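You operate a simulated robot arm through the tools that you are given. There is no shell and no other tool.

The job below is to be done with a simulated two-armed robot. You get a single attempt, and the scene is never put back.

TASK
Wipe and grease the bright strip on the roller stand.
Fine: blue slide knob to 90 mm, then green felt block, then orange grease brush; put both back; after greasing knob to 120 mm; the lever stays at HOLD. Set down upright: green felt block, orange grease brush. A coat counts when it lies all over at full strength: go over it till it gets no stronger. What is to be rubbed or washed off counts as gone when no trace of it is left.

The check looks at the end state, three seconds after you hand in, the way a careful person would. Anything else that was tipped, shoved, dropped, spilled or broken makes it a failure.

THE ROBOT
Two 7-joint arms with fingered hands on one trunk that stands fixed in place. Base frame: the origin is at the foot of the trunk, x ahead of it, y to its left, z up; the work surface is at about z = 56. Readings come in cm, degrees, newtons and seconds.
The left shoulder is at [13.2, 17.3, 93.2], the right one opposite. With the tool pointing down near the work surface each hand reaches from about 10 to 86 cm from the base axis, measured 20 degrees to its own side. Payload 3.5 kg a hand.
Tool frame (each hand has its own): the origin (TCP) lies between the finger pads and is the grasp point; the fingertips stand 2.5 cm ahead of it; z points along the fingers, y is the line along which they close. The gripper opens to 8.8 cm; its body begins 2.9 cm behind the TCP. The gripper is a hand of 3 fingers: y runs from the thumb to the fingers, the wrist lies at [-1.3, -9.7, -16.2] in the tool frame, and closing takes about 1.5 s.
Orientation is that of the tool frame in the base frame, as a unit quaternion [w, x, y, z]. With the fingers straight down and the wrist toward the robot, the tool's x, y and z point along [0, 1, 0], [1, 0, 0] and [0, 0, -1] of the base frame.

THE INTERFACE
- The arms move only by the tool jog_arm. It takes "left_moves", "right_moves" or both (then of equal length, played together; a hand with none holds still); each is one flat list of numbers, 7 for each row, row after row: the shift along the base's x, y, z in units of 25 mm (1.0 is 25 mm), then the turn, a rotation vector about the base's x, y, z in units of 5 degrees (1.0 is 5 degrees), then the opening, from 0 (shut) to 1 (fully open). In form: [dx, dy, dz, rx, ry, rz, hand, dx, dy, dz, rx, ry, rz, hand, ...]. A call has 1 to 20 rows; each row shifts and turns the commanded pose from where the row before left it. A call with a number of a shift or a turn outside -1 to 1 is refused whole. A row lasts 0.2 s, in which the tool goes at most 5 cm and 8.6 degrees; a call with a longer step from one row to the next is refused whole, and so is a gripper value outside its range. Where a pose cannot be reached the arm comes as near as it can. A force on the tool above 40 N (or 10 N above the force at the start of the call, whichever is more), or a blocked arm, ends the call early, and 0.2 s more pass. Each finger travels about 7.2 cm/s and halts on what it meets, pressing with about 25 N; the grip force reading is that of the motor and also rises with nothing between the fingers. The clock runs only during rows and for 0.2 s after the last one: add rows that do not move to give the fingers time. The reply holds the time, the measured pose of the TCP, the force on the tool along the base axes, the opening and the grip force, in the units named above and with some noise, with the torque about the TCP (base axes, N m) and any sound that the robot's microphone picked up, and new pictures: "views" is both (left out), scene, wrist or none (wrist: the cameras of the hands that moved).
- Cameras (640 x 400 px; columns grow to the right, rows downward): "scene" is now at [30.48, -2.56, 114.74]; the picture's right is [-0.25, -0.96, 0.12], its down [-0.57, 0.05, -0.82] and it looks along [0.78, -0.27, -0.57] (base axes); focal length 214 px, centre (320, 200). "left" rides on the left gripper at [-5.8, -8.5, -9.9] in its tool frame; the picture's right is [-0.67, -0.35, 0.66], its down [0.69, -0.63, 0.37] and it looks along [0.29, 0.69, 0.66] (tool axes); focal length 261 px, centre (320, 200). "right" rides on the right gripper at [5.8, -8.5, -9.9] in its tool frame; the picture's right is [-0.67, 0.35, -0.66], its down [-0.69, -0.63, 0.36] and it looks along [-0.29, 0.69, 0.66] (tool axes); focal length 261 px, centre (320, 200). There is no depth. A picture from a camera that has moved, and an enlarged one, comes with that camera's place and axes in the base frame and with its lens.
- raise_lower(by): moves the trunk up (or, below 0, down) by that many cm; the arms and the scene camera ride with it, the base frame stays. It gives what a move gives, with no picture.
- set_grasp(shape, hand): the hand has 3 fingers and takes this shape, open, in about a second: jaw (thumb against the fingers, like two jaws); tri (thumb and two fingers); tip (a fingertip pinch); poke (one finger out to press); point (the index stretched); flat (the hand flat); cup (the hand cupped); fist (a fist). The gripper value then closes the fingers along that shape, each until it touches; the sizes above hold for jaw. It gives what a move gives, with no picture.
- aim_head(pan, tilt): turns the head with the scene camera to pan (to the left, within 86 degrees either way) and tilt (down, from -29 to 69), counted from straight ahead of the robot (the tilt from the chest, where the trunk bows). It gives what a move gives, and a new picture of the scene camera.
- close_up(camera, box): a new picture of the part [left, top, right, bottom] of that camera's present view, enlarged. It takes no simulated time.
- hand_in(): hands the job in; it is judged then, once.

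Places have to be worked out from the pictures, the camera data and where the tool is seen. Open the grippers and draw the arms clear of the work before you hand the job in, unless the task says otherwise.

The tools are called after "Request:" by a JSON object that holds its "fn" and its "kwargs". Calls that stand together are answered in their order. jog_arm: Moves the arms, as the interface text tells. Its arguments: {"type":"object","properties":{"left_moves":{"type":"array"},"right_moves":{"type":"array"},"views":{"type":"string","enum":["both","scene","wrist","none"]}},"required":[]} The other tools are called the same way: raise_lower (by) moves the trunk up or down; set_grasp (shape, hand) gives the hand a shape; aim_head (pan, tilt) turns the head that bears the scene camera; close_up (camera, box) takes an enlarged picture of a part of a camera's view; hand_in () hands the job in.

At the start:

```text
time: 0.0
left_eef_pos: [55.85, -3.46, 104.48]
left_ee_rot: [0.0, 0.707, 0.707, -0.001]
left_contact_force: [-0.2, 0.7, 0.1]
left_torque: [-0.01, -0.04, 0.03]
left_width: 8.79
left_grip_force: 0.0
left_shape: jaw
right_eef_pos: [42.23, -36.78, 95.22]
right_ee_rot: [0.0, 0.707, 0.708, 0.0]
right_contact_force: [0.2, -0.1, 0.1]
right_torque: [0.01, -0.03, -0.05]
right_width: 8.76
right_grip_force: 0.0
right_shape: jaw
trunk travel left (down, up): [-5.0, 40.5]
head pan, tilt (commanded): [-16.2, 11.0]
```

scene: 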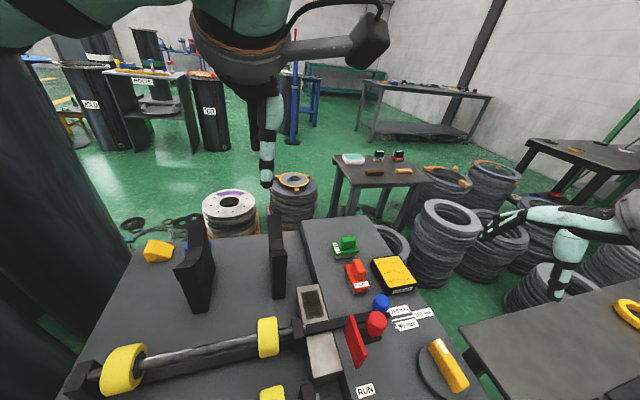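
right: 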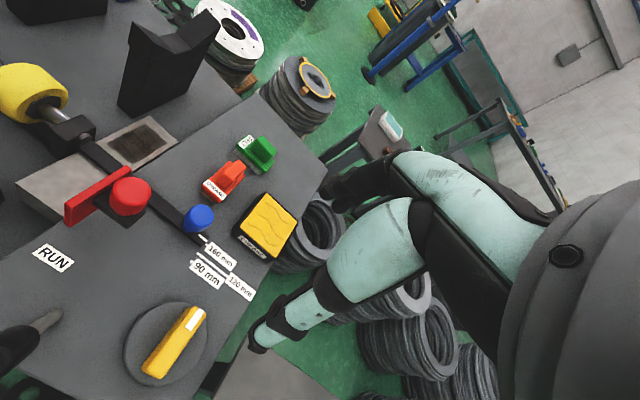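
left: 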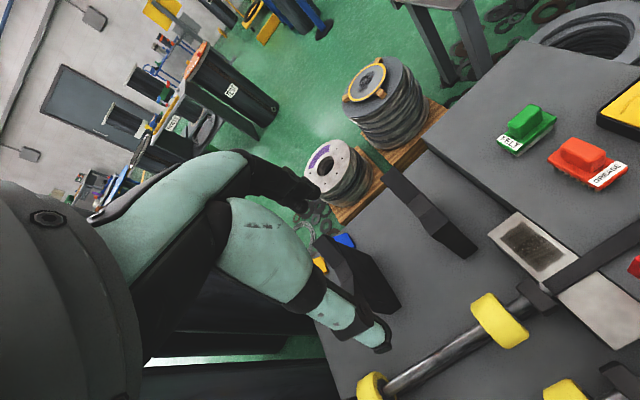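

The scene shows a roller stand with a bright strip bearing a dark patch, a green felt block, an orange brush, a blue knob with a scale, and a yellow lever. I start with enlarged views to read the labels and work out places.

Request:
{"fn": "close_up", "kwargs": {"camera": "scene", "box": [280, 220, 480, 400]}}

Request:
{"fn": "close_up", "kwargs": {"camera": "right", "box": [0, 100, 320, 400]}}

Request:
{"fn": "close_up", "kwargs": {"camera": "left", "box": [400, 60, 640, 400]}}

```text
2.22 times, centred on (380, 310) of scene
camera zoom: at [30.48, -2.56, 114.74], right [-0.25, -0.96, 0.12], down [-0.57, 0.05, -0.82], along [0.78, -0.27, -0.57], focal length 477 px, centre (187, -44)
```

zoom: 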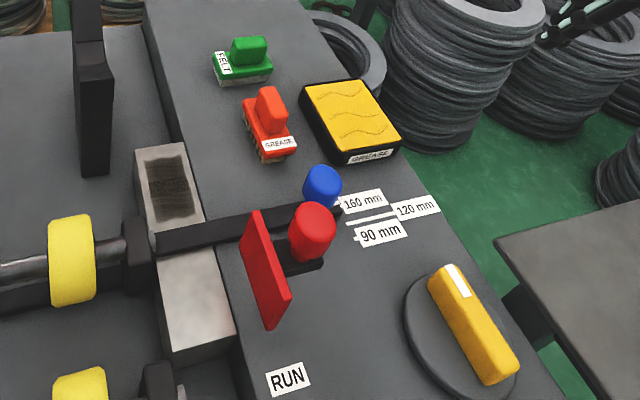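

```text
1.33 times, centred on (160, 250) of right
camera zoom: at [33.55, -31.1, 105.15], right [0.35, -0.67, 0.66], down [-0.63, -0.69, -0.36], along [0.69, -0.28, -0.66], focal length 348 px, centre (533, 133)
```

zoom: 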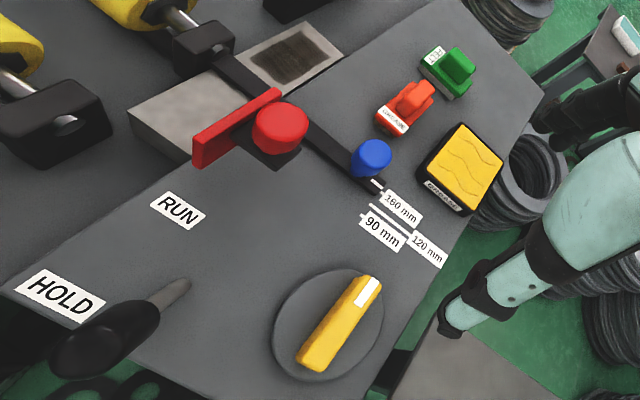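

```text
1.18 times, centred on (520, 230) of left
camera zoom: at [47.44, -9.22, 114.43], right [-0.35, -0.67, -0.66], down [-0.63, 0.69, -0.37], along [0.69, 0.29, -0.66], focal length 307 px, centre (85, 165)
```

zoom: 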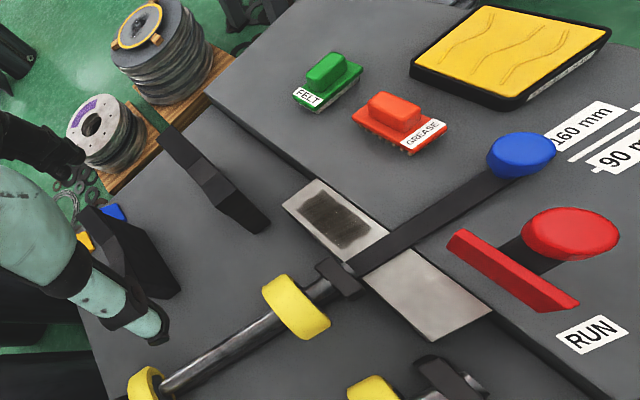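

I want to see the near part of the stand (lever, HOLD/RUN labels), so I tilt the head further down.

Request:
{"fn": "aim_head", "kwargs": {"pan": -16, "tilt": 35}}

```text
time: 0.9
left_eef_pos: [55.74, -3.47, 104.47]
left_ee_rot: [0.0, 0.707, 0.707, -0.001]
left_contact_force: [0.0, 0.2, -0.2]
left_torque: [0.01, -0.02, -0.03]
left_width: 8.79
left_grip_force: 0.1
left_shape: jaw
right_eef_pos: [42.14, -36.7, 95.2]
right_ee_rot: [0.001, 0.707, 0.707, 0.0]
right_contact_force: [0.2, -0.8, -0.4]
right_torque: [0.0, -0.02, 0.01]
right_width: 8.77
right_grip_force: 0.1
right_shape: jaw
trunk travel left (down, up): [-5.0, 40.5]
head pan, tilt (commanded): [-16.0, 35.0]
camera scene: at [28.46, -2.4, 111.45], right [-0.25, -0.96, 0.11], down [-0.84, 0.16, -0.52], along [0.48, -0.23, -0.85], focal length 214 px, centre (320, 200)
```

scene: 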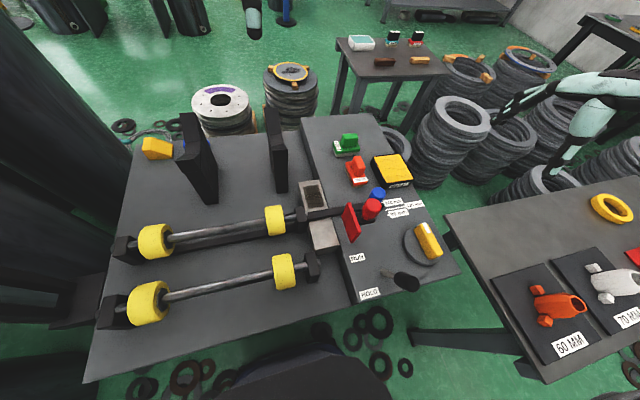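

Request:
{"fn": "close_up", "kwargs": {"camera": "scene", "box": [270, 110, 470, 310]}}

Request:
{"fn": "close_up", "kwargs": {"camera": "scene", "box": [290, 160, 430, 250]}}

Request:
{"fn": "close_up", "kwargs": {"camera": "scene", "box": [80, 90, 340, 350]}}

```text
2.00 times, centred on (370, 210) of scene
camera zoom: at [28.46, -2.4, 111.45], right [-0.25, -0.96, 0.11], down [-0.84, 0.16, -0.52], along [0.48, -0.23, -0.85], focal length 429 px, centre (220, 180)
```

zoom: 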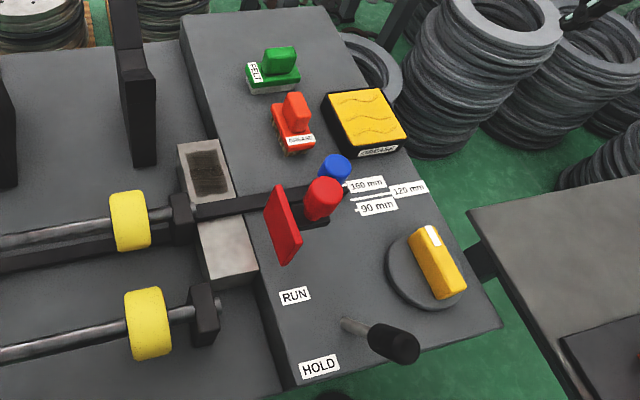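

```text
4.44 times, centred on (360, 205) of scene
camera zoom: at [28.46, -2.4, 111.45], right [-0.25, -0.96, 0.11], down [-0.84, 0.16, -0.52], along [0.48, -0.23, -0.85], focal length 953 px, centre (142, 178)
```

zoom: 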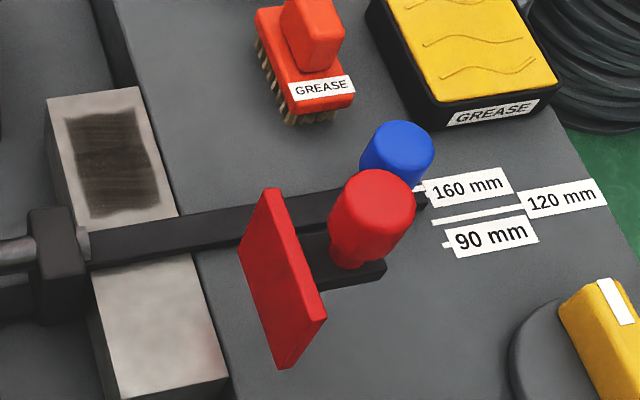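

```text
1.54 times, centred on (210, 220) of scene
camera zoom: at [28.46, -2.4, 111.45], right [-0.25, -0.96, 0.11], down [-0.84, 0.16, -0.52], along [0.48, -0.23, -0.85], focal length 330 px, centre (489, 169)
```

zoom: 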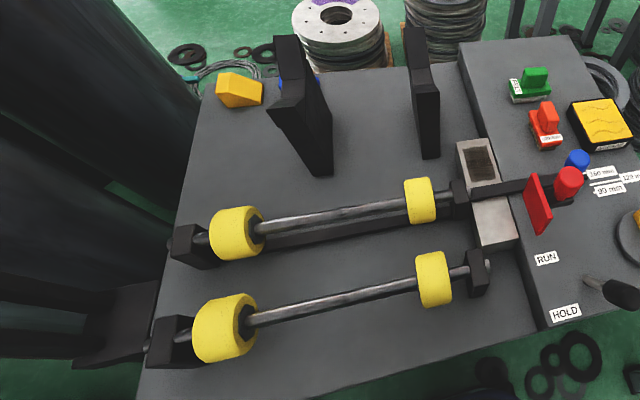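

The black grip lever is leaning toward HOLD (near [30,-28,69]); the red plate and red knob hang above the deck near [47,-24,70], so I must stay clear of both. I take closer looks at the scale and blue knob through the right camera.

Request:
{"fn": "close_up", "kwargs": {"camera": "right", "box": [150, 180, 280, 310]}}

Request:
{"fn": "close_up", "kwargs": {"camera": "right", "box": [190, 120, 310, 270]}}

Request:
{"fn": "close_up", "kwargs": {"camera": "right", "box": [50, 100, 220, 260]}}

Request:
{"fn": "close_up", "kwargs": {"camera": "left", "box": [480, 80, 640, 240]}}

```text
3.08 times, centred on (215, 245) of right
camera zoom: at [33.55, -31.1, 105.15], right [0.35, -0.67, 0.66], down [-0.63, -0.69, -0.36], along [0.69, -0.28, -0.66], focal length 802 px, centre (643, 62)
```

zoom: 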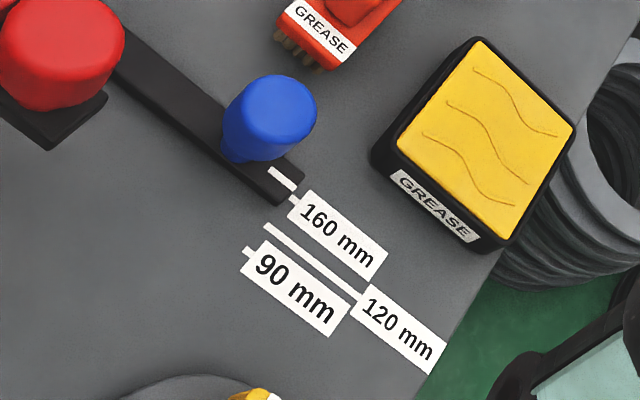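

```text
2.67 times, centred on (250, 195) of right
camera zoom: at [33.55, -31.1, 105.15], right [0.35, -0.67, 0.66], down [-0.63, -0.69, -0.36], along [0.69, -0.28, -0.66], focal length 695 px, centre (507, 213)
```

zoom: 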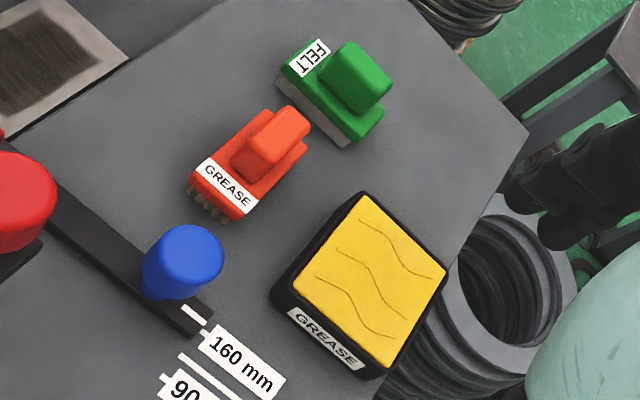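

```text
2.50 times, centred on (135, 180) of right
camera zoom: at [33.55, -31.1, 105.15], right [0.35, -0.67, 0.66], down [-0.63, -0.69, -0.36], along [0.69, -0.28, -0.66], focal length 652 px, centre (782, 250)
```

zoom: 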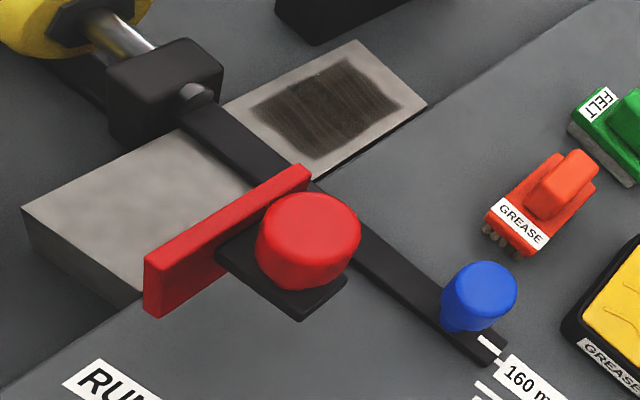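

```text
2.50 times, centred on (560, 160) of left
camera zoom: at [47.44, -9.22, 114.43], right [-0.35, -0.67, -0.66], down [-0.63, 0.69, -0.37], along [0.69, 0.29, -0.66], focal length 652 px, centre (-280, 300)
```

zoom: 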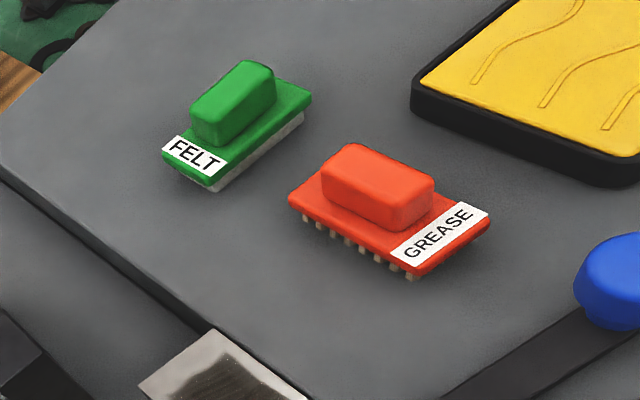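

The pointer on the blue bar stands at the 160 mm mark, with 120 and 90 marks nearer the robot, about 4 cm of travel to 90. The blue knob is near [54.5,-32,62]; I bring the right hand over it tilted to the right, to keep clear of the red knob.

Request:
{"fn": "jog_arm", "kwargs": {"right_moves": [0.41, -0.03, -0.8, 0.5833, 0, 0, 1, 0.41, -0.03, -0.8, 0.5833, 0, 0, 1, 0.41, -0.03, -0.8, 0.5833, 0, 0, 1, 0.41, -0.03, -0.8, 0.5833, 0, 0, 1, 0.41, -0.03, -0.8, 0.5833, 0, 0, 1, 0.41, -0.03, -0.8, 0.5833, 0, 0, 1, 0.41, -0.03, -0.8, 0.5833, 0, 0, 1, 0.41, -0.03, -0.8, 0.5833, 0, 0, 1, 0.41, -0.03, -0.8, 0.5833, 0, 0, 1, 0.41, -0.03, -0.8, 0.5833, 0, 0, 1, 0.41, -0.03, -0.8, 0.5833, 0, 0, 1, 0.41, -0.03, -0.8, 0.5833, 0, 0, 1], "views": "both"}}

```text
time: 3.5
left_eef_pos: [55.94, -3.4, 104.4]
left_ee_rot: [0.0, 0.707, 0.707, 0.0]
left_contact_force: [0.6, -0.9, -0.1]
left_torque: [0.01, 0.0, 0.01]
left_width: 8.76
left_grip_force: 0.1
left_shape: jaw
right_eef_pos: [54.34, -37.86, 71.06]
right_ee_rot: [-0.212, 0.673, 0.675, 0.213]
right_contact_force: [0.8, 0.7, 0.2]
right_torque: [0.02, 0.0, 0.0]
right_width: 8.78
right_grip_force: 0.0
right_shape: jaw
trunk travel left (down, up): [-5.0, 40.5]
head pan, tilt (commanded): [-16.0, 35.0]
camera scene: at [28.51, -2.43, 111.42], right [-0.25, -0.96, 0.11], down [-0.84, 0.16, -0.52], along [0.48, -0.23, -0.85], focal length 214 px, centre (320, 200)
camera right: at [45.76, -38.93, 82.57], right [0.35, -0.92, 0.15], down [-0.63, -0.35, -0.69], along [0.69, 0.15, -0.7], focal length 261 px, centre (320, 200)
```

scene: 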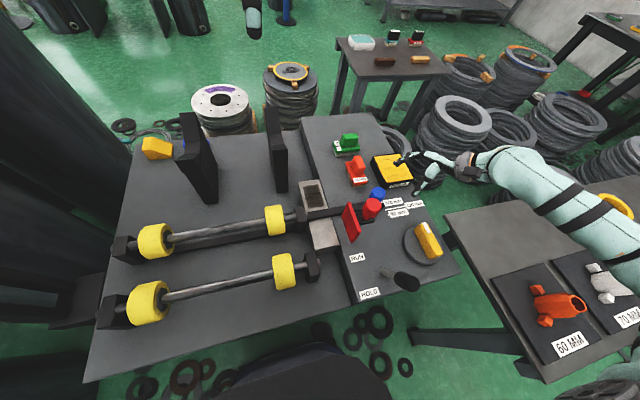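
right: 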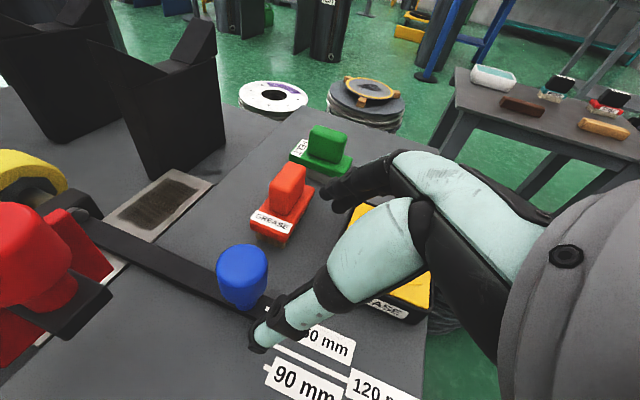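

The hand is over the knob's right side, thumb on the robot side and fingers on the far side. I look closer before advancing.

Request:
{"fn": "close_up", "kwargs": {"camera": "right", "box": [0, 140, 450, 400]}}

Request:
{"fn": "close_up", "kwargs": {"camera": "scene", "box": [320, 120, 500, 260]}}

```text
1.42 times, centred on (225, 270) of right
camera zoom: at [45.76, -38.93, 82.57], right [0.35, -0.92, 0.15], down [-0.63, -0.35, -0.69], along [0.69, 0.15, -0.7], focal length 371 px, centre (455, 100)
```

zoom: 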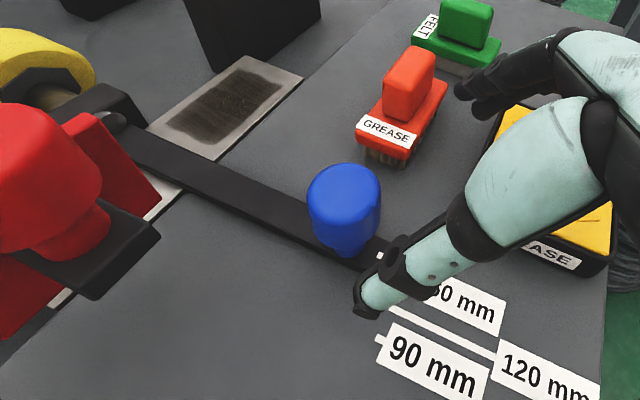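

```text
2.86 times, centred on (410, 190) of scene
camera zoom: at [28.51, -2.43, 111.42], right [-0.25, -0.96, 0.11], down [-0.84, 0.16, -0.52], along [0.48, -0.23, -0.85], focal length 613 px, centre (63, 229)
```

zoom: 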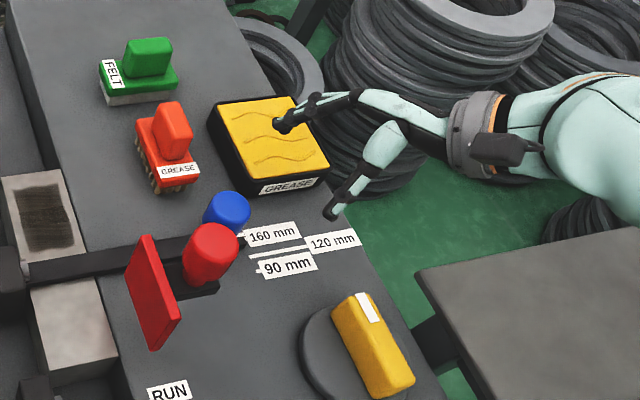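

The knob's cap is about 4 cm wide at [54.1,-32.1,62.5]. I partly close the hand and advance along the tool axis two-thirds of the way, then check.

Request:
{"fn": "jog_arm", "kwargs": {"right_moves": [-0.02, 0.3, -0.45, 0, 0, 0, 0.78, -0.02, 0.3, -0.45, 0, 0, 0, 0.78, -0.02, 0.3, -0.45, 0, 0, 0, 0.78, -0.02, 0.3, -0.45, 0, 0, 0, 0.78, -0.02, 0.3, -0.45, 0, 0, 0, 0.78], "views": "both"}}

```text
time: 4.7
left_eef_pos: [55.89, -3.39, 104.53]
left_ee_rot: [0.0, 0.708, 0.707, 0.0]
left_contact_force: [-0.2, -0.1, -0.4]
left_torque: [-0.04, -0.02, 0.0]
left_width: 8.78
left_grip_force: 0.1
left_shape: jaw
right_eef_pos: [54.25, -33.97, 65.64]
right_ee_rot: [-0.213, 0.674, 0.675, 0.212]
right_contact_force: [0.7, 0.1, 0.1]
right_torque: [0.02, 0.01, 0.01]
right_width: 6.89
right_grip_force: 0.0
right_shape: jaw
trunk travel left (down, up): [-5.0, 40.5]
head pan, tilt (commanded): [-16.0, 35.0]
camera scene: at [28.47, -2.4, 111.44], right [-0.25, -0.96, 0.11], down [-0.84, 0.16, -0.52], along [0.48, -0.23, -0.85], focal length 214 px, centre (320, 200)
camera right: at [45.61, -35.0, 77.14], right [0.35, -0.92, 0.15], down [-0.63, -0.35, -0.69], along [0.69, 0.15, -0.7], focal length 261 px, centre (320, 200)
```

scene: 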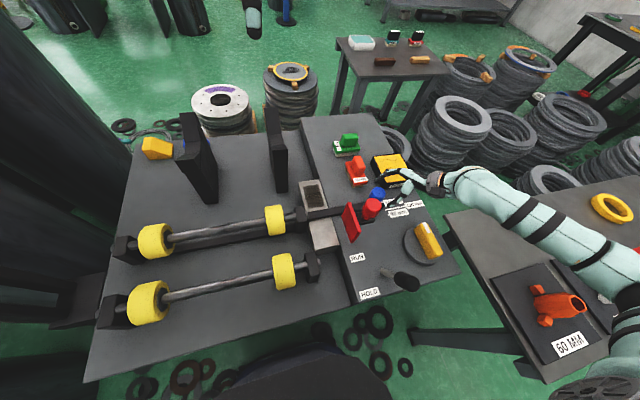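
right: 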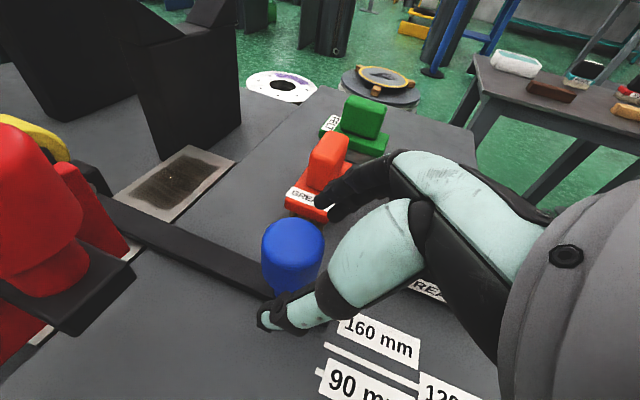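

The knob sits between thumb and fingers. I advance the remaining 4 cm along the tool axis.

Request:
{"fn": "jog_arm", "kwargs": {"right_moves": [0.02, 0.2, -0.31, 0, 0, 0, 0.78, 0.02, 0.2, -0.31, 0, 0, 0, 0.78, 0.02, 0.2, -0.31, 0, 0, 0, 0.78, 0.0, 0.2, -0.31, 0, 0, 0, 0.78], "views": "both"}}

```text
time: 5.7
left_eef_pos: [55.87, -3.39, 104.42]
left_ee_rot: [0.0, 0.707, 0.707, 0.001]
left_contact_force: [-0.4, 0.7, -0.3]
left_torque: [0.03, -0.03, -0.02]
left_width: 8.75
left_grip_force: 0.0
left_shape: jaw
right_eef_pos: [54.29, -31.99, 62.57]
right_ee_rot: [-0.213, 0.674, 0.674, 0.212]
right_contact_force: [-0.1, 0.0, -0.3]
right_torque: [0.0, 0.0, -0.03]
right_width: 6.89
right_grip_force: 0.1
right_shape: jaw
trunk travel left (down, up): [-5.0, 40.5]
head pan, tilt (commanded): [-16.0, 35.0]
camera scene: at [28.47, -2.4, 111.44], right [-0.25, -0.96, 0.11], down [-0.84, 0.16, -0.52], along [0.48, -0.23, -0.85], focal length 214 px, centre (320, 200)
camera right: at [45.71, -32.98, 74.02], right [0.35, -0.92, 0.15], down [-0.63, -0.35, -0.69], along [0.69, 0.15, -0.7], focal length 261 px, centre (320, 200)
```

scene: 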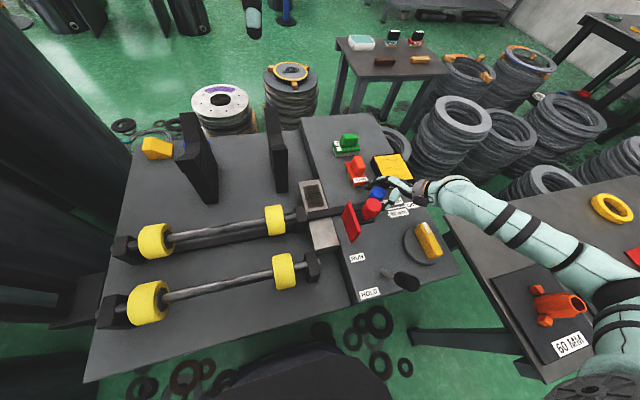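
right: 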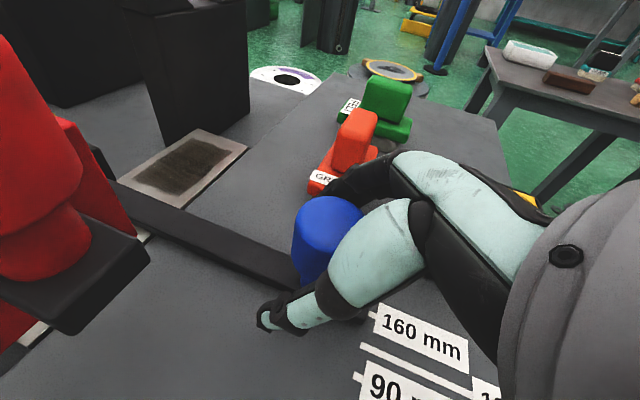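

Knob is between the fingers with no contact. I close the hand on it.

Request:
{"fn": "jog_arm", "kwargs": {"right_moves": [0, 0, 0, 0, 0, 0, 0.4, 0, 0, 0, 0, 0, 0, 0.2, 0, 0, 0, 0, 0, 0, 0, 0, 0, 0, 0, 0, 0, 0, 0, 0, 0, 0, 0, 0, 0], "views": "both"}}

Request:
{"fn": "close_up", "kwargs": {"camera": "scene", "box": [330, 150, 450, 250]}}

```text
time: 6.9
left_eef_pos: [56.05, -3.38, 104.43]
left_ee_rot: [-0.001, 0.707, 0.708, 0.001]
left_contact_force: [-0.6, 0.3, 0.3]
left_torque: [0.01, 0.0, 0.04]
left_width: 8.76
left_grip_force: 0.1
left_shape: jaw
right_eef_pos: [54.28, -31.87, 62.49]
right_ee_rot: [-0.214, 0.674, 0.674, 0.212]
right_contact_force: [2.2, 8.8, -6.5]
right_torque: [0.1, 0.05, 0.05]
right_width: 2.55
right_grip_force: 25.4
right_shape: jaw
trunk travel left (down, up): [-5.0, 40.5]
head pan, tilt (commanded): [-16.0, 35.0]
camera scene: at [28.56, -2.33, 111.4], right [-0.25, -0.96, 0.12], down [-0.84, 0.16, -0.52], along [0.48, -0.23, -0.85], focal length 214 px, centre (320, 200)
camera right: at [45.76, -32.93, 73.98], right [0.35, -0.92, 0.15], down [-0.63, -0.35, -0.69], along [0.69, 0.15, -0.71], focal length 261 px, centre (320, 200)
```

scene: 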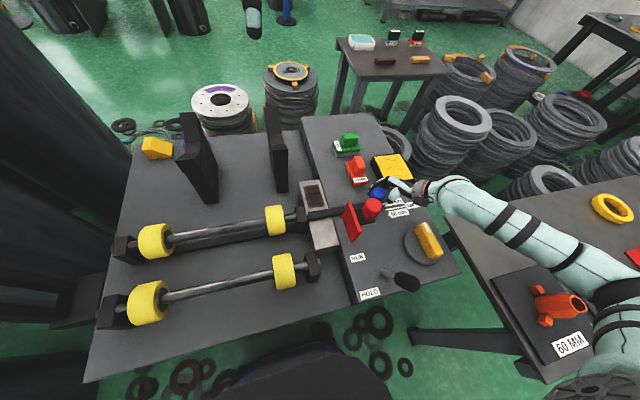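
right: 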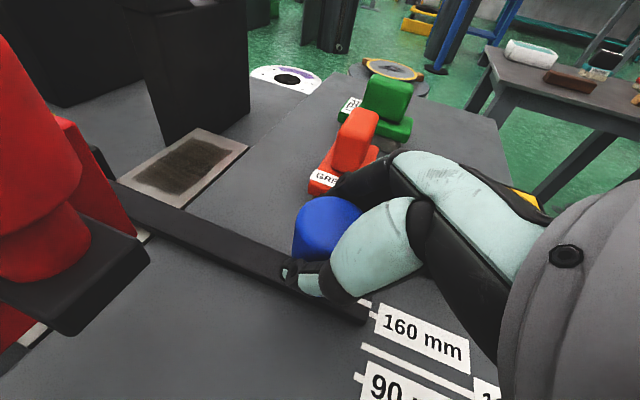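

```text
4.00 times, centred on (390, 200) of scene
camera zoom: at [28.56, -2.33, 111.4], right [-0.25, -0.96, 0.12], down [-0.84, 0.16, -0.52], along [0.48, -0.23, -0.85], focal length 858 px, centre (40, 200)
```

zoom: 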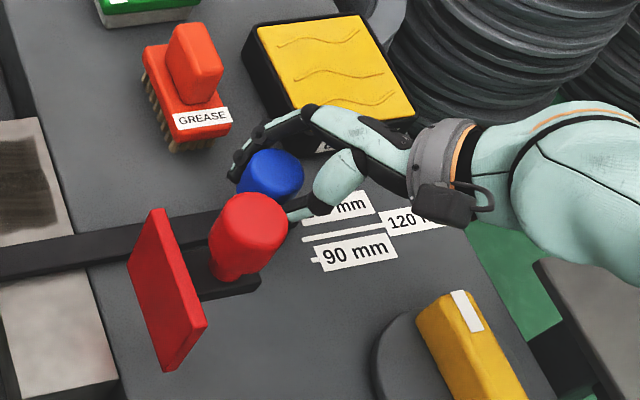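

The knob is gripped at about 25 N. I slide it 3.4 cm toward the robot and then check the pointer.

Request:
{"fn": "jog_arm", "kwargs": {"right_moves": [-0.17, 0, 0, 0, 0, 0, 0, -0.17, 0, 0, 0, 0, 0, 0, -0.17, 0, 0, 0, 0, 0, 0, -0.17, 0, 0, 0, 0, 0, 0, -0.17, 0, 0, 0, 0, 0, 0, -0.17, 0, 0, 0, 0, 0, 0, -0.17, 0, 0, 0, 0, 0, 0, -0.17, 0, 0, 0, 0, 0, 0], "views": "both"}}

Request:
{"fn": "close_up", "kwargs": {"camera": "scene", "box": [330, 150, 450, 250]}}

Request:
{"fn": "close_up", "kwargs": {"camera": "right", "box": [240, 220, 480, 400]}}

```text
time: 8.7
left_eef_pos: [55.93, -3.26, 104.31]
left_ee_rot: [0.0, 0.707, 0.707, -0.001]
left_contact_force: [-0.2, -0.6, -0.4]
left_torque: [-0.03, -0.01, 0.01]
left_width: 8.78
left_grip_force: 0.0
left_shape: jaw
right_eef_pos: [50.93, -31.89, 62.51]
right_ee_rot: [-0.213, 0.674, 0.675, 0.212]
right_contact_force: [2.6, 16.2, -7.1]
right_torque: [0.19, -0.04, 0.16]
right_width: 2.5
right_grip_force: 25.3
right_shape: jaw
trunk travel left (down, up): [-5.0, 40.5]
head pan, tilt (commanded): [-16.0, 35.0]
camera scene: at [28.59, -2.26, 111.4], right [-0.25, -0.96, 0.12], down [-0.84, 0.16, -0.52], along [0.48, -0.23, -0.85], focal length 214 px, centre (320, 200)
camera right: at [42.35, -32.99, 73.95], right [0.35, -0.92, 0.15], down [-0.63, -0.35, -0.69], along [0.69, 0.15, -0.71], focal length 261 px, centre (320, 200)
```

scene: 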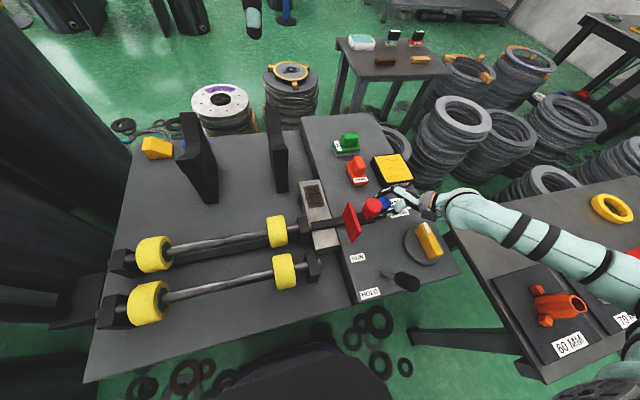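
right: 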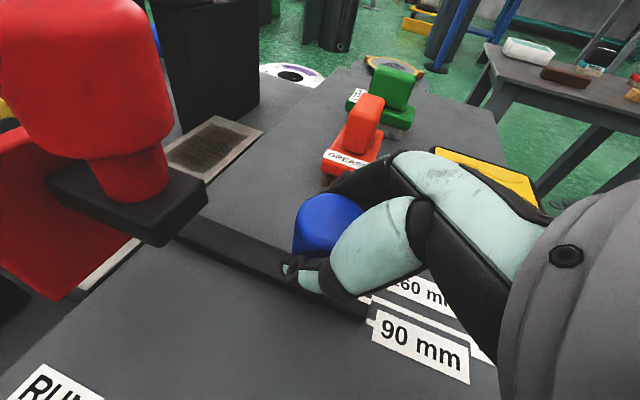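

```text
4.00 times, centred on (390, 200) of scene
camera zoom: at [28.59, -2.26, 111.4], right [-0.25, -0.96, 0.12], down [-0.84, 0.16, -0.52], along [0.48, -0.23, -0.85], focal length 858 px, centre (40, 200)
```

zoom: 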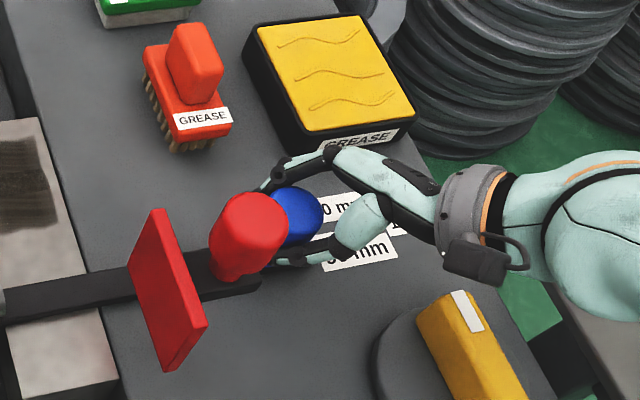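

```text
2.22 times, centred on (360, 310) of right
camera zoom: at [42.35, -32.99, 73.95], right [0.35, -0.92, 0.15], down [-0.63, -0.35, -0.69], along [0.69, 0.15, -0.71], focal length 579 px, centre (231, -44)
```

zoom: 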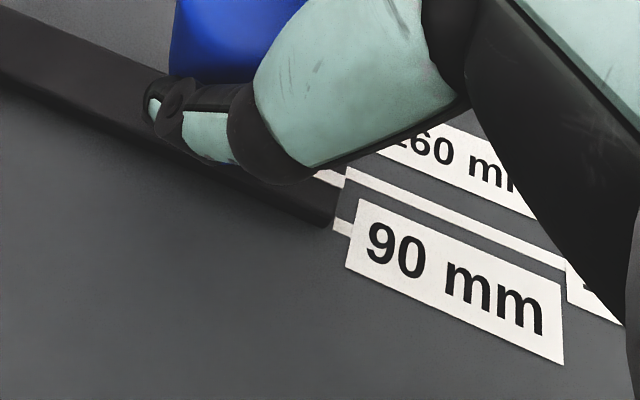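

The pointer is now near the 90 tick; I zoom in more to measure the remaining offset.

Request:
{"fn": "close_up", "kwargs": {"camera": "right", "box": [340, 270, 420, 330]}}

Request:
{"fn": "close_up", "kwargs": {"camera": "scene", "box": [375, 185, 425, 225]}}

Request:
{"fn": "close_up", "kwargs": {"camera": "left", "box": [540, 80, 640, 260]}}

```text
6.67 times, centred on (380, 300) of right
camera zoom: at [42.35, -32.99, 73.95], right [0.35, -0.92, 0.15], down [-0.63, -0.35, -0.69], along [0.69, 0.15, -0.71], focal length 1738 px, centre (-80, -467)
```

zoom: 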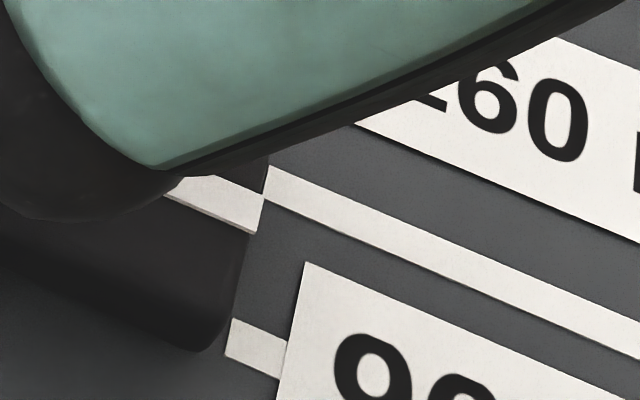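

```text
10.00 times, centred on (400, 205) of scene
camera zoom: at [28.59, -2.26, 111.4], right [-0.25, -0.96, 0.12], down [-0.84, 0.16, -0.52], along [0.48, -0.23, -0.85], focal length 2145 px, centre (-480, 150)
```

zoom: 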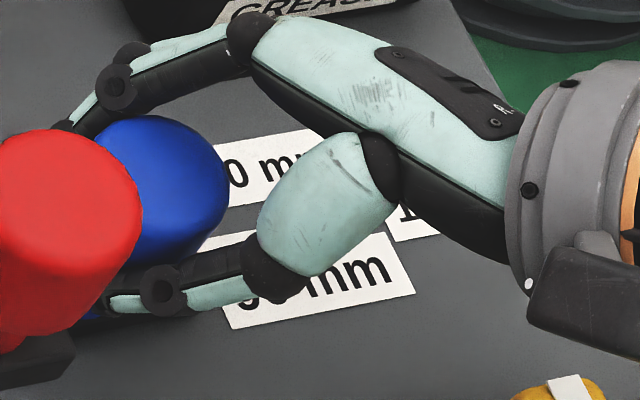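

```text
2.22 times, centred on (590, 170) of left
camera zoom: at [47.58, -9.07, 114.36], right [-0.35, -0.67, -0.65], down [-0.63, 0.68, -0.37], along [0.69, 0.28, -0.66], focal length 579 px, centre (-280, 267)
```

zoom: 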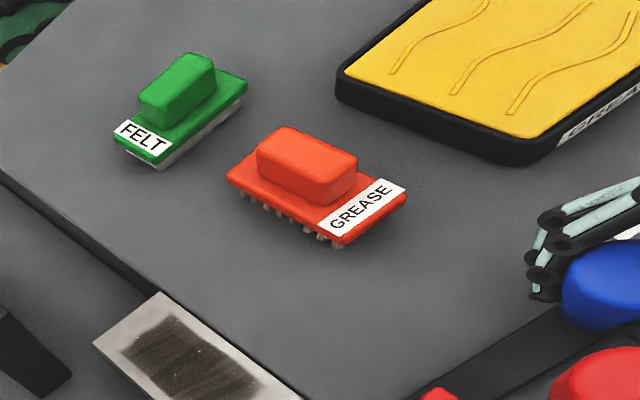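

The pointer still needs about 0.7 cm toward the robot to align with the 90 tick. I move it 0.65 cm and look again.

Request:
{"fn": "jog_arm", "kwargs": {"right_moves": [-0.13, 0, 0, 0, 0, 0, 0, -0.13, 0, 0, 0, 0, 0, 0, 0, 0, 0, 0, 0, 0, 0], "views": "none"}}

Request:
{"fn": "close_up", "kwargs": {"camera": "right", "box": [330, 260, 430, 335]}}

```text
time: 9.5
left_eef_pos: [55.93, -3.26, 104.38]
left_ee_rot: [0.0, 0.706, 0.708, -0.001]
left_contact_force: [0.5, -0.1, 0.0]
left_torque: [0.02, 0.03, 0.0]
left_width: 8.79
left_grip_force: 0.0
left_shape: jaw
right_eef_pos: [50.27, -32.03, 62.46]
right_ee_rot: [-0.213, 0.674, 0.675, 0.211]
right_contact_force: [-0.9, 21.0, -13.2]
right_torque: [0.18, 0.07, 0.26]
right_width: 2.44
right_grip_force: 25.0
right_shape: jaw
trunk travel left (down, up): [-5.0, 40.5]
head pan, tilt (commanded): [-16.0, 35.0]
```

```text
5.33 times, centred on (380, 298) of right
camera zoom: at [41.74, -33.04, 74.0], right [0.35, -0.92, 0.15], down [-0.63, -0.35, -0.69], along [0.69, 0.15, -0.71], focal length 1390 px, centre (0, -320)
```

zoom: 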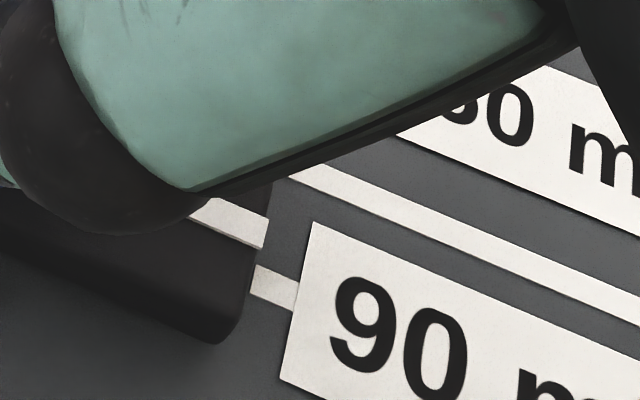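

Pointer now appears within about a millimetre of the 90 tick. I release the knob and back off along the tool axis, then check alignment from above.

Request:
{"fn": "jog_arm", "kwargs": {"right_moves": [0, 0, 0, 0, 0, 0, 0.35, 0, 0, 0, 0, 0, 0, 0.55, 0, 0, 0, 0, 0, 0, 0.75, 0, 0, 0, 0, 0, 0, 0.75, 0, -0.3, 0.45, 0, 0, 0, 0.75, 0, -0.4, 0.6, 0, 0, 0, 0.75, 0, -0.4, 0.6, 0, 0, 0, 0.75, 0, -0.4, 0.6, 0, 0, 0, 0.75, 0, -0.4, 0.6, 0, 0, 0, 0.75], "views": "both"}}

Request:
{"fn": "close_up", "kwargs": {"camera": "right", "box": [180, 200, 400, 400]}}

```text
time: 11.5
left_eef_pos: [55.8, -3.48, 104.36]
left_ee_rot: [0.0, 0.707, 0.707, 0.0]
left_contact_force: [0.5, -0.3, -0.5]
left_torque: [0.03, -0.01, -0.01]
left_width: 8.79
left_grip_force: 0.2
left_shape: jaw
right_eef_pos: [50.29, -36.88, 69.57]
right_ee_rot: [-0.212, 0.673, 0.676, 0.213]
right_contact_force: [0.2, 0.4, -0.6]
right_torque: [0.02, 0.01, 0.02]
right_width: 6.58
right_grip_force: 0.2
right_shape: jaw
trunk travel left (down, up): [-5.0, 40.5]
head pan, tilt (commanded): [-16.0, 35.0]
camera scene: at [28.43, -2.4, 111.45], right [-0.25, -0.96, 0.11], down [-0.84, 0.16, -0.52], along [0.48, -0.23, -0.85], focal length 214 px, centre (320, 200)
camera right: at [41.73, -37.8, 81.01], right [0.35, -0.92, 0.15], down [-0.63, -0.35, -0.69], along [0.69, 0.15, -0.7], focal length 261 px, centre (320, 200)
```

scene: 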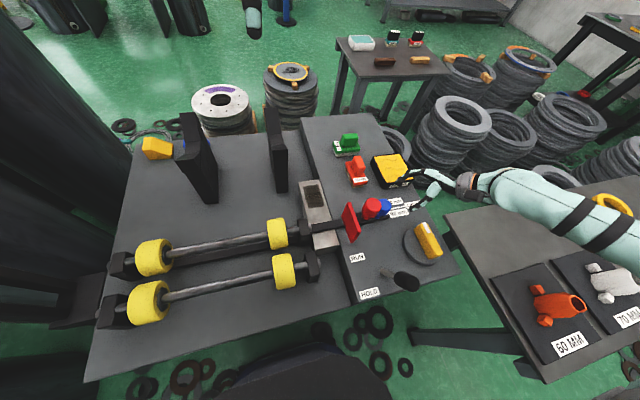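
right: 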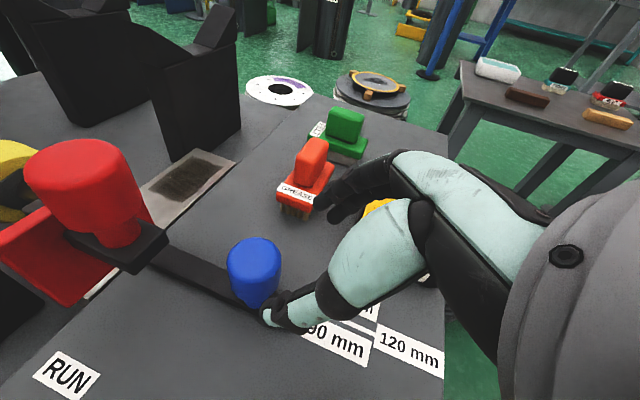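

```text
2.00 times, centred on (290, 300) of right
camera zoom: at [41.73, -37.8, 81.01], right [0.35, -0.92, 0.15], down [-0.63, -0.35, -0.69], along [0.69, 0.15, -0.7], focal length 521 px, centre (380, 0)
```

zoom: 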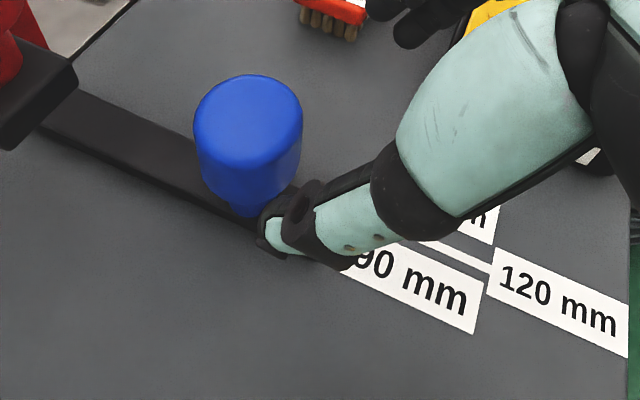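

I lift the hand and bring its camera directly above the scale (x≈50.6) so the pointer can be compared with the tick without parallax.

Request:
{"fn": "jog_arm", "kwargs": {"right_moves": [0.3, -0.3, 0.6, -0.5, 0, 0, 0.75, 0.45, -0.24, 0.3, -0.9286, 0, 0, 0.75, 0.46, -0.24, 0.3, -0.9286, 0, 0, 0.75, 0.46, -0.24, 0.3, -0.9286, 0, 0, 0.75, 0.46, -0.24, 0.3, -0.9286, 0, 0, 0.75, 0.46, -0.24, 0.3, -0.9286, 0, 0, 0.75, 0.46, -0.24, 0.3, -0.9286, 0, 0, 0.75, 0.47, -0.23, 0.17, -0.9284, 0, 0, 0.75], "views": "wrist"}}

Request:
{"fn": "close_up", "kwargs": {"camera": "right", "box": [0, 260, 160, 400]}}

```text
time: 13.3
left_eef_pos: [55.84, -3.39, 104.43]
left_ee_rot: [0.0, 0.707, 0.707, 0.001]
left_contact_force: [-0.6, 0.1, 0.4]
left_torque: [-0.01, 0.0, 0.04]
left_width: 8.76
left_grip_force: 0.0
left_shape: jaw
right_eef_pos: [59.17, -41.66, 76.04]
right_ee_rot: [0.0, 0.707, 0.707, -0.001]
right_contact_force: [-0.9, 0.5, -0.3]
right_torque: [0.03, 0.02, 0.03]
right_width: 6.57
right_grip_force: 0.1
right_shape: jaw
trunk travel left (down, up): [-5.0, 40.5]
head pan, tilt (commanded): [-16.0, 35.0]
camera right: at [50.61, -35.88, 86.01], right [0.35, -0.67, 0.66], down [-0.63, -0.69, -0.36], along [0.69, -0.29, -0.66], focal length 261 px, centre (320, 200)
```

right: 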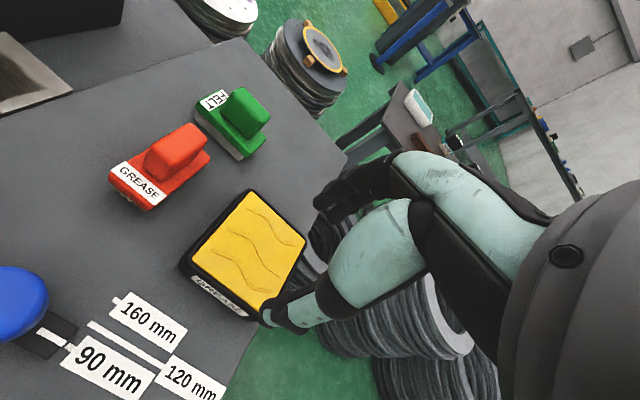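

```text
2.86 times, centred on (80, 330) of right
camera zoom: at [50.61, -35.88, 86.01], right [0.35, -0.67, 0.66], down [-0.63, -0.69, -0.36], along [0.69, -0.29, -0.66], focal length 745 px, centre (1006, -171)
```

zoom: 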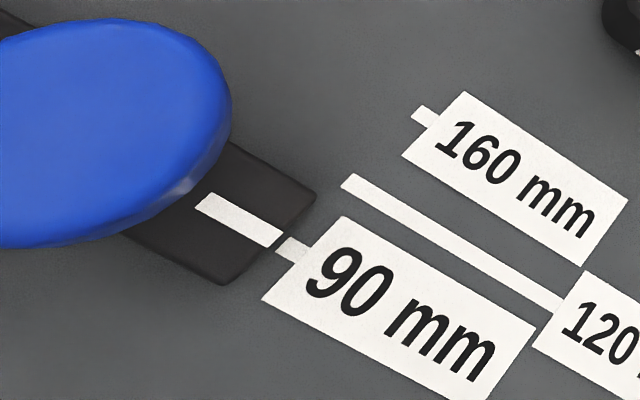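

The pointer lines up with the 90 tick within about half a millimetre. Now I measure the felt block, brush and grease pad with close-ups from here.

Request:
{"fn": "close_up", "kwargs": {"camera": "right", "box": [90, 70, 330, 220]}}

Request:
{"fn": "close_up", "kwargs": {"camera": "left", "box": [470, 80, 640, 200]}}

Request:
{"fn": "close_up", "kwargs": {"camera": "scene", "box": [290, 120, 420, 240]}}

```text
2.67 times, centred on (210, 145) of right
camera zoom: at [50.61, -35.88, 86.01], right [0.35, -0.67, 0.66], down [-0.63, -0.69, -0.36], along [0.69, -0.29, -0.66], focal length 695 px, centre (613, 347)
```

zoom: 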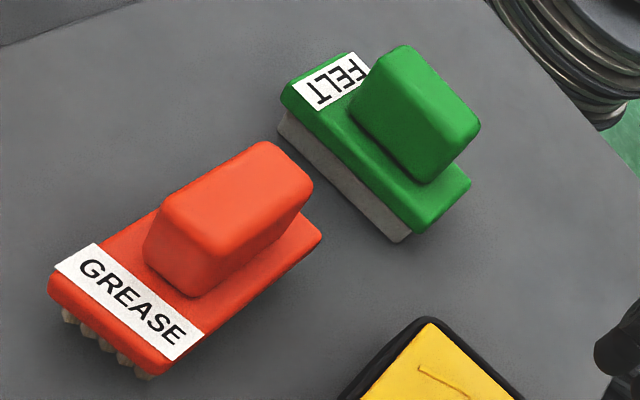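

```text
3.33 times, centred on (555, 140) of left
camera zoom: at [47.48, -9.22, 114.4], right [-0.35, -0.67, -0.66], down [-0.63, 0.69, -0.37], along [0.69, 0.29, -0.66], focal length 869 px, centre (-463, 400)
```

zoom: 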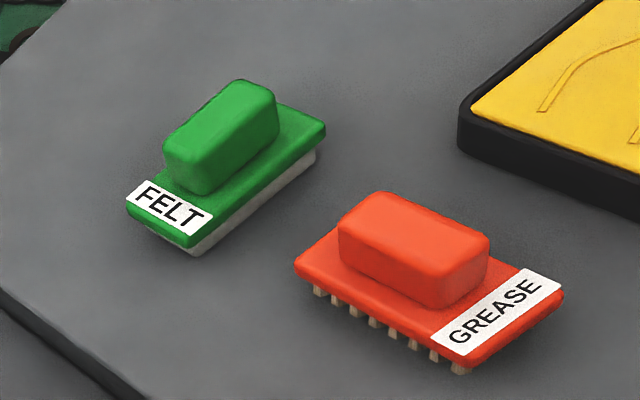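

```text
3.33 times, centred on (355, 180) of scene
camera zoom: at [28.49, -2.4, 111.43], right [-0.25, -0.96, 0.11], down [-0.84, 0.16, -0.52], along [0.48, -0.23, -0.85], focal length 715 px, centre (203, 267)
```

zoom: 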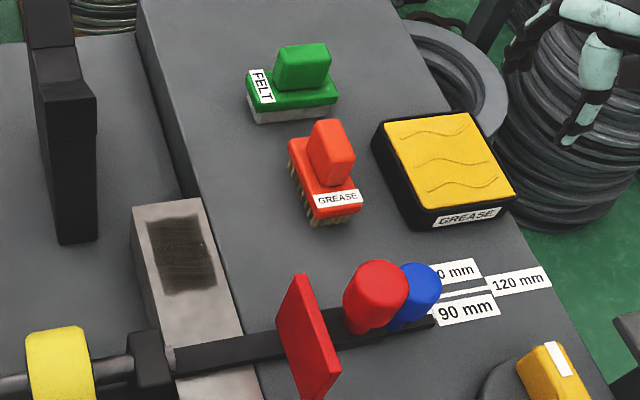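

Felt handle: centre about [77.3,-31.4], top z≈63.3, long along y, 2.3 cm wide, so the default hand orientation closes across it. I move the right hand above it.

Request:
{"fn": "jog_arm", "kwargs": {"right_moves": [0.8, 0.456, 0, 0, 0, 0, 0.8, 0.8, 0.456, 0, 0, 0, 0, 0.8, 0.8, 0.456, 0, 0, 0, 0, 0.8, 0.8, 0.456, 0, 0, 0, 0, 0.8, 0.8, 0.456, -0.2, 0, 0, 0, 0.8, 0.8, 0.456, -0.3, 0, 0, 0, 0.8, 0.8, 0.456, -0.3, 0, 0, 0, 0.8, 0.8, 0.456, -0.4, 0, 0, 0, 0.8, 0.8, 0.456, -0.4, 0, 0, 0, 0.8], "views": "both"}}

Request:
{"fn": "close_up", "kwargs": {"camera": "scene", "box": [290, 90, 450, 220]}}

Request:
{"fn": "close_up", "kwargs": {"camera": "left", "box": [470, 60, 640, 200]}}

```text
time: 15.3
left_eef_pos: [55.95, -3.39, 104.39]
left_ee_rot: [0.0, 0.707, 0.707, 0.0]
left_contact_force: [0.3, -0.5, -0.6]
left_torque: [-0.02, -0.03, -0.01]
left_width: 8.79
left_grip_force: 0.1
left_shape: jaw
right_eef_pos: [77.1, -31.59, 72.1]
right_ee_rot: [-0.001, 0.707, 0.708, -0.001]
right_contact_force: [0.4, -0.5, 0.7]
right_torque: [0.0, -0.02, 0.03]
right_width: 7.03
right_grip_force: 0.1
right_shape: jaw
trunk travel left (down, up): [-5.0, 40.5]
head pan, tilt (commanded): [-16.0, 35.0]
camera scene: at [28.51, -2.37, 111.42], right [-0.25, -0.96, 0.11], down [-0.84, 0.16, -0.52], along [0.48, -0.23, -0.85], focal length 214 px, centre (320, 200)
camera right: at [68.48, -25.92, 82.02], right [0.35, -0.67, 0.66], down [-0.63, -0.69, -0.36], along [0.69, -0.28, -0.66], focal length 261 px, centre (320, 200)
```

scene: 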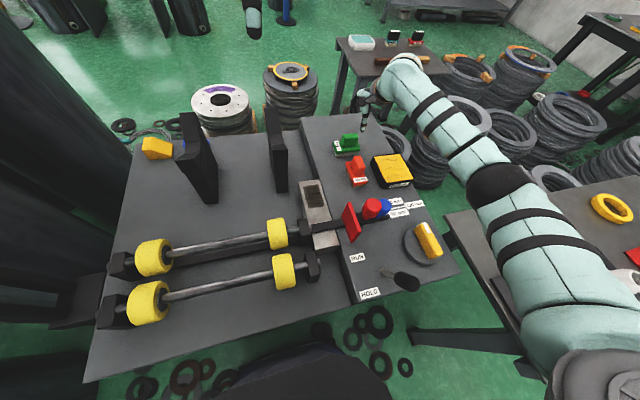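
right: 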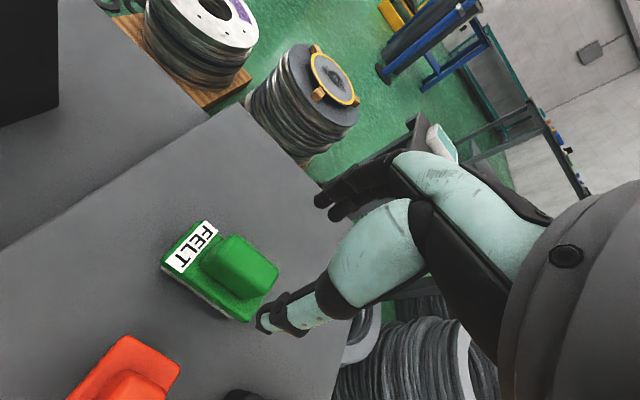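

```text
3.08 times, centred on (370, 155) of scene
camera zoom: at [28.51, -2.37, 111.42], right [-0.25, -0.96, 0.11], down [-0.84, 0.16, -0.52], along [0.48, -0.23, -0.85], focal length 660 px, centre (166, 338)
```

zoom: 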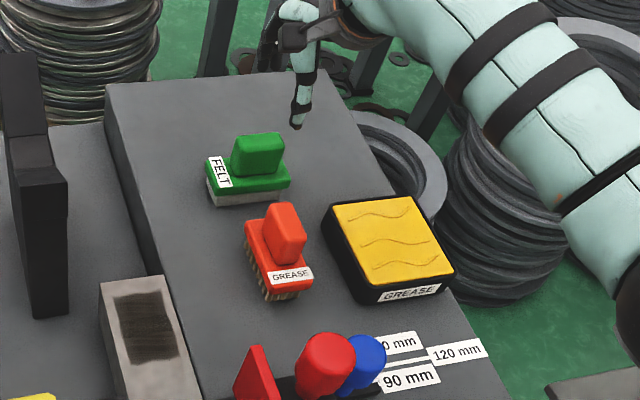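

```text
2.86 times, centred on (555, 130) of left
camera zoom: at [47.5, -9.19, 114.39], right [-0.35, -0.67, -0.66], down [-0.63, 0.69, -0.37], along [0.69, 0.29, -0.66], focal length 745 px, centre (-351, 400)
```

zoom: 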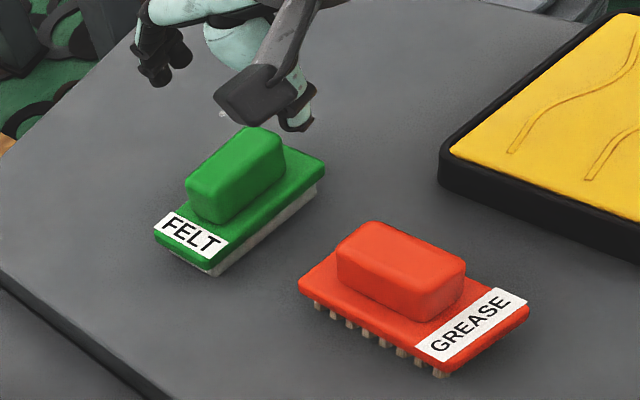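

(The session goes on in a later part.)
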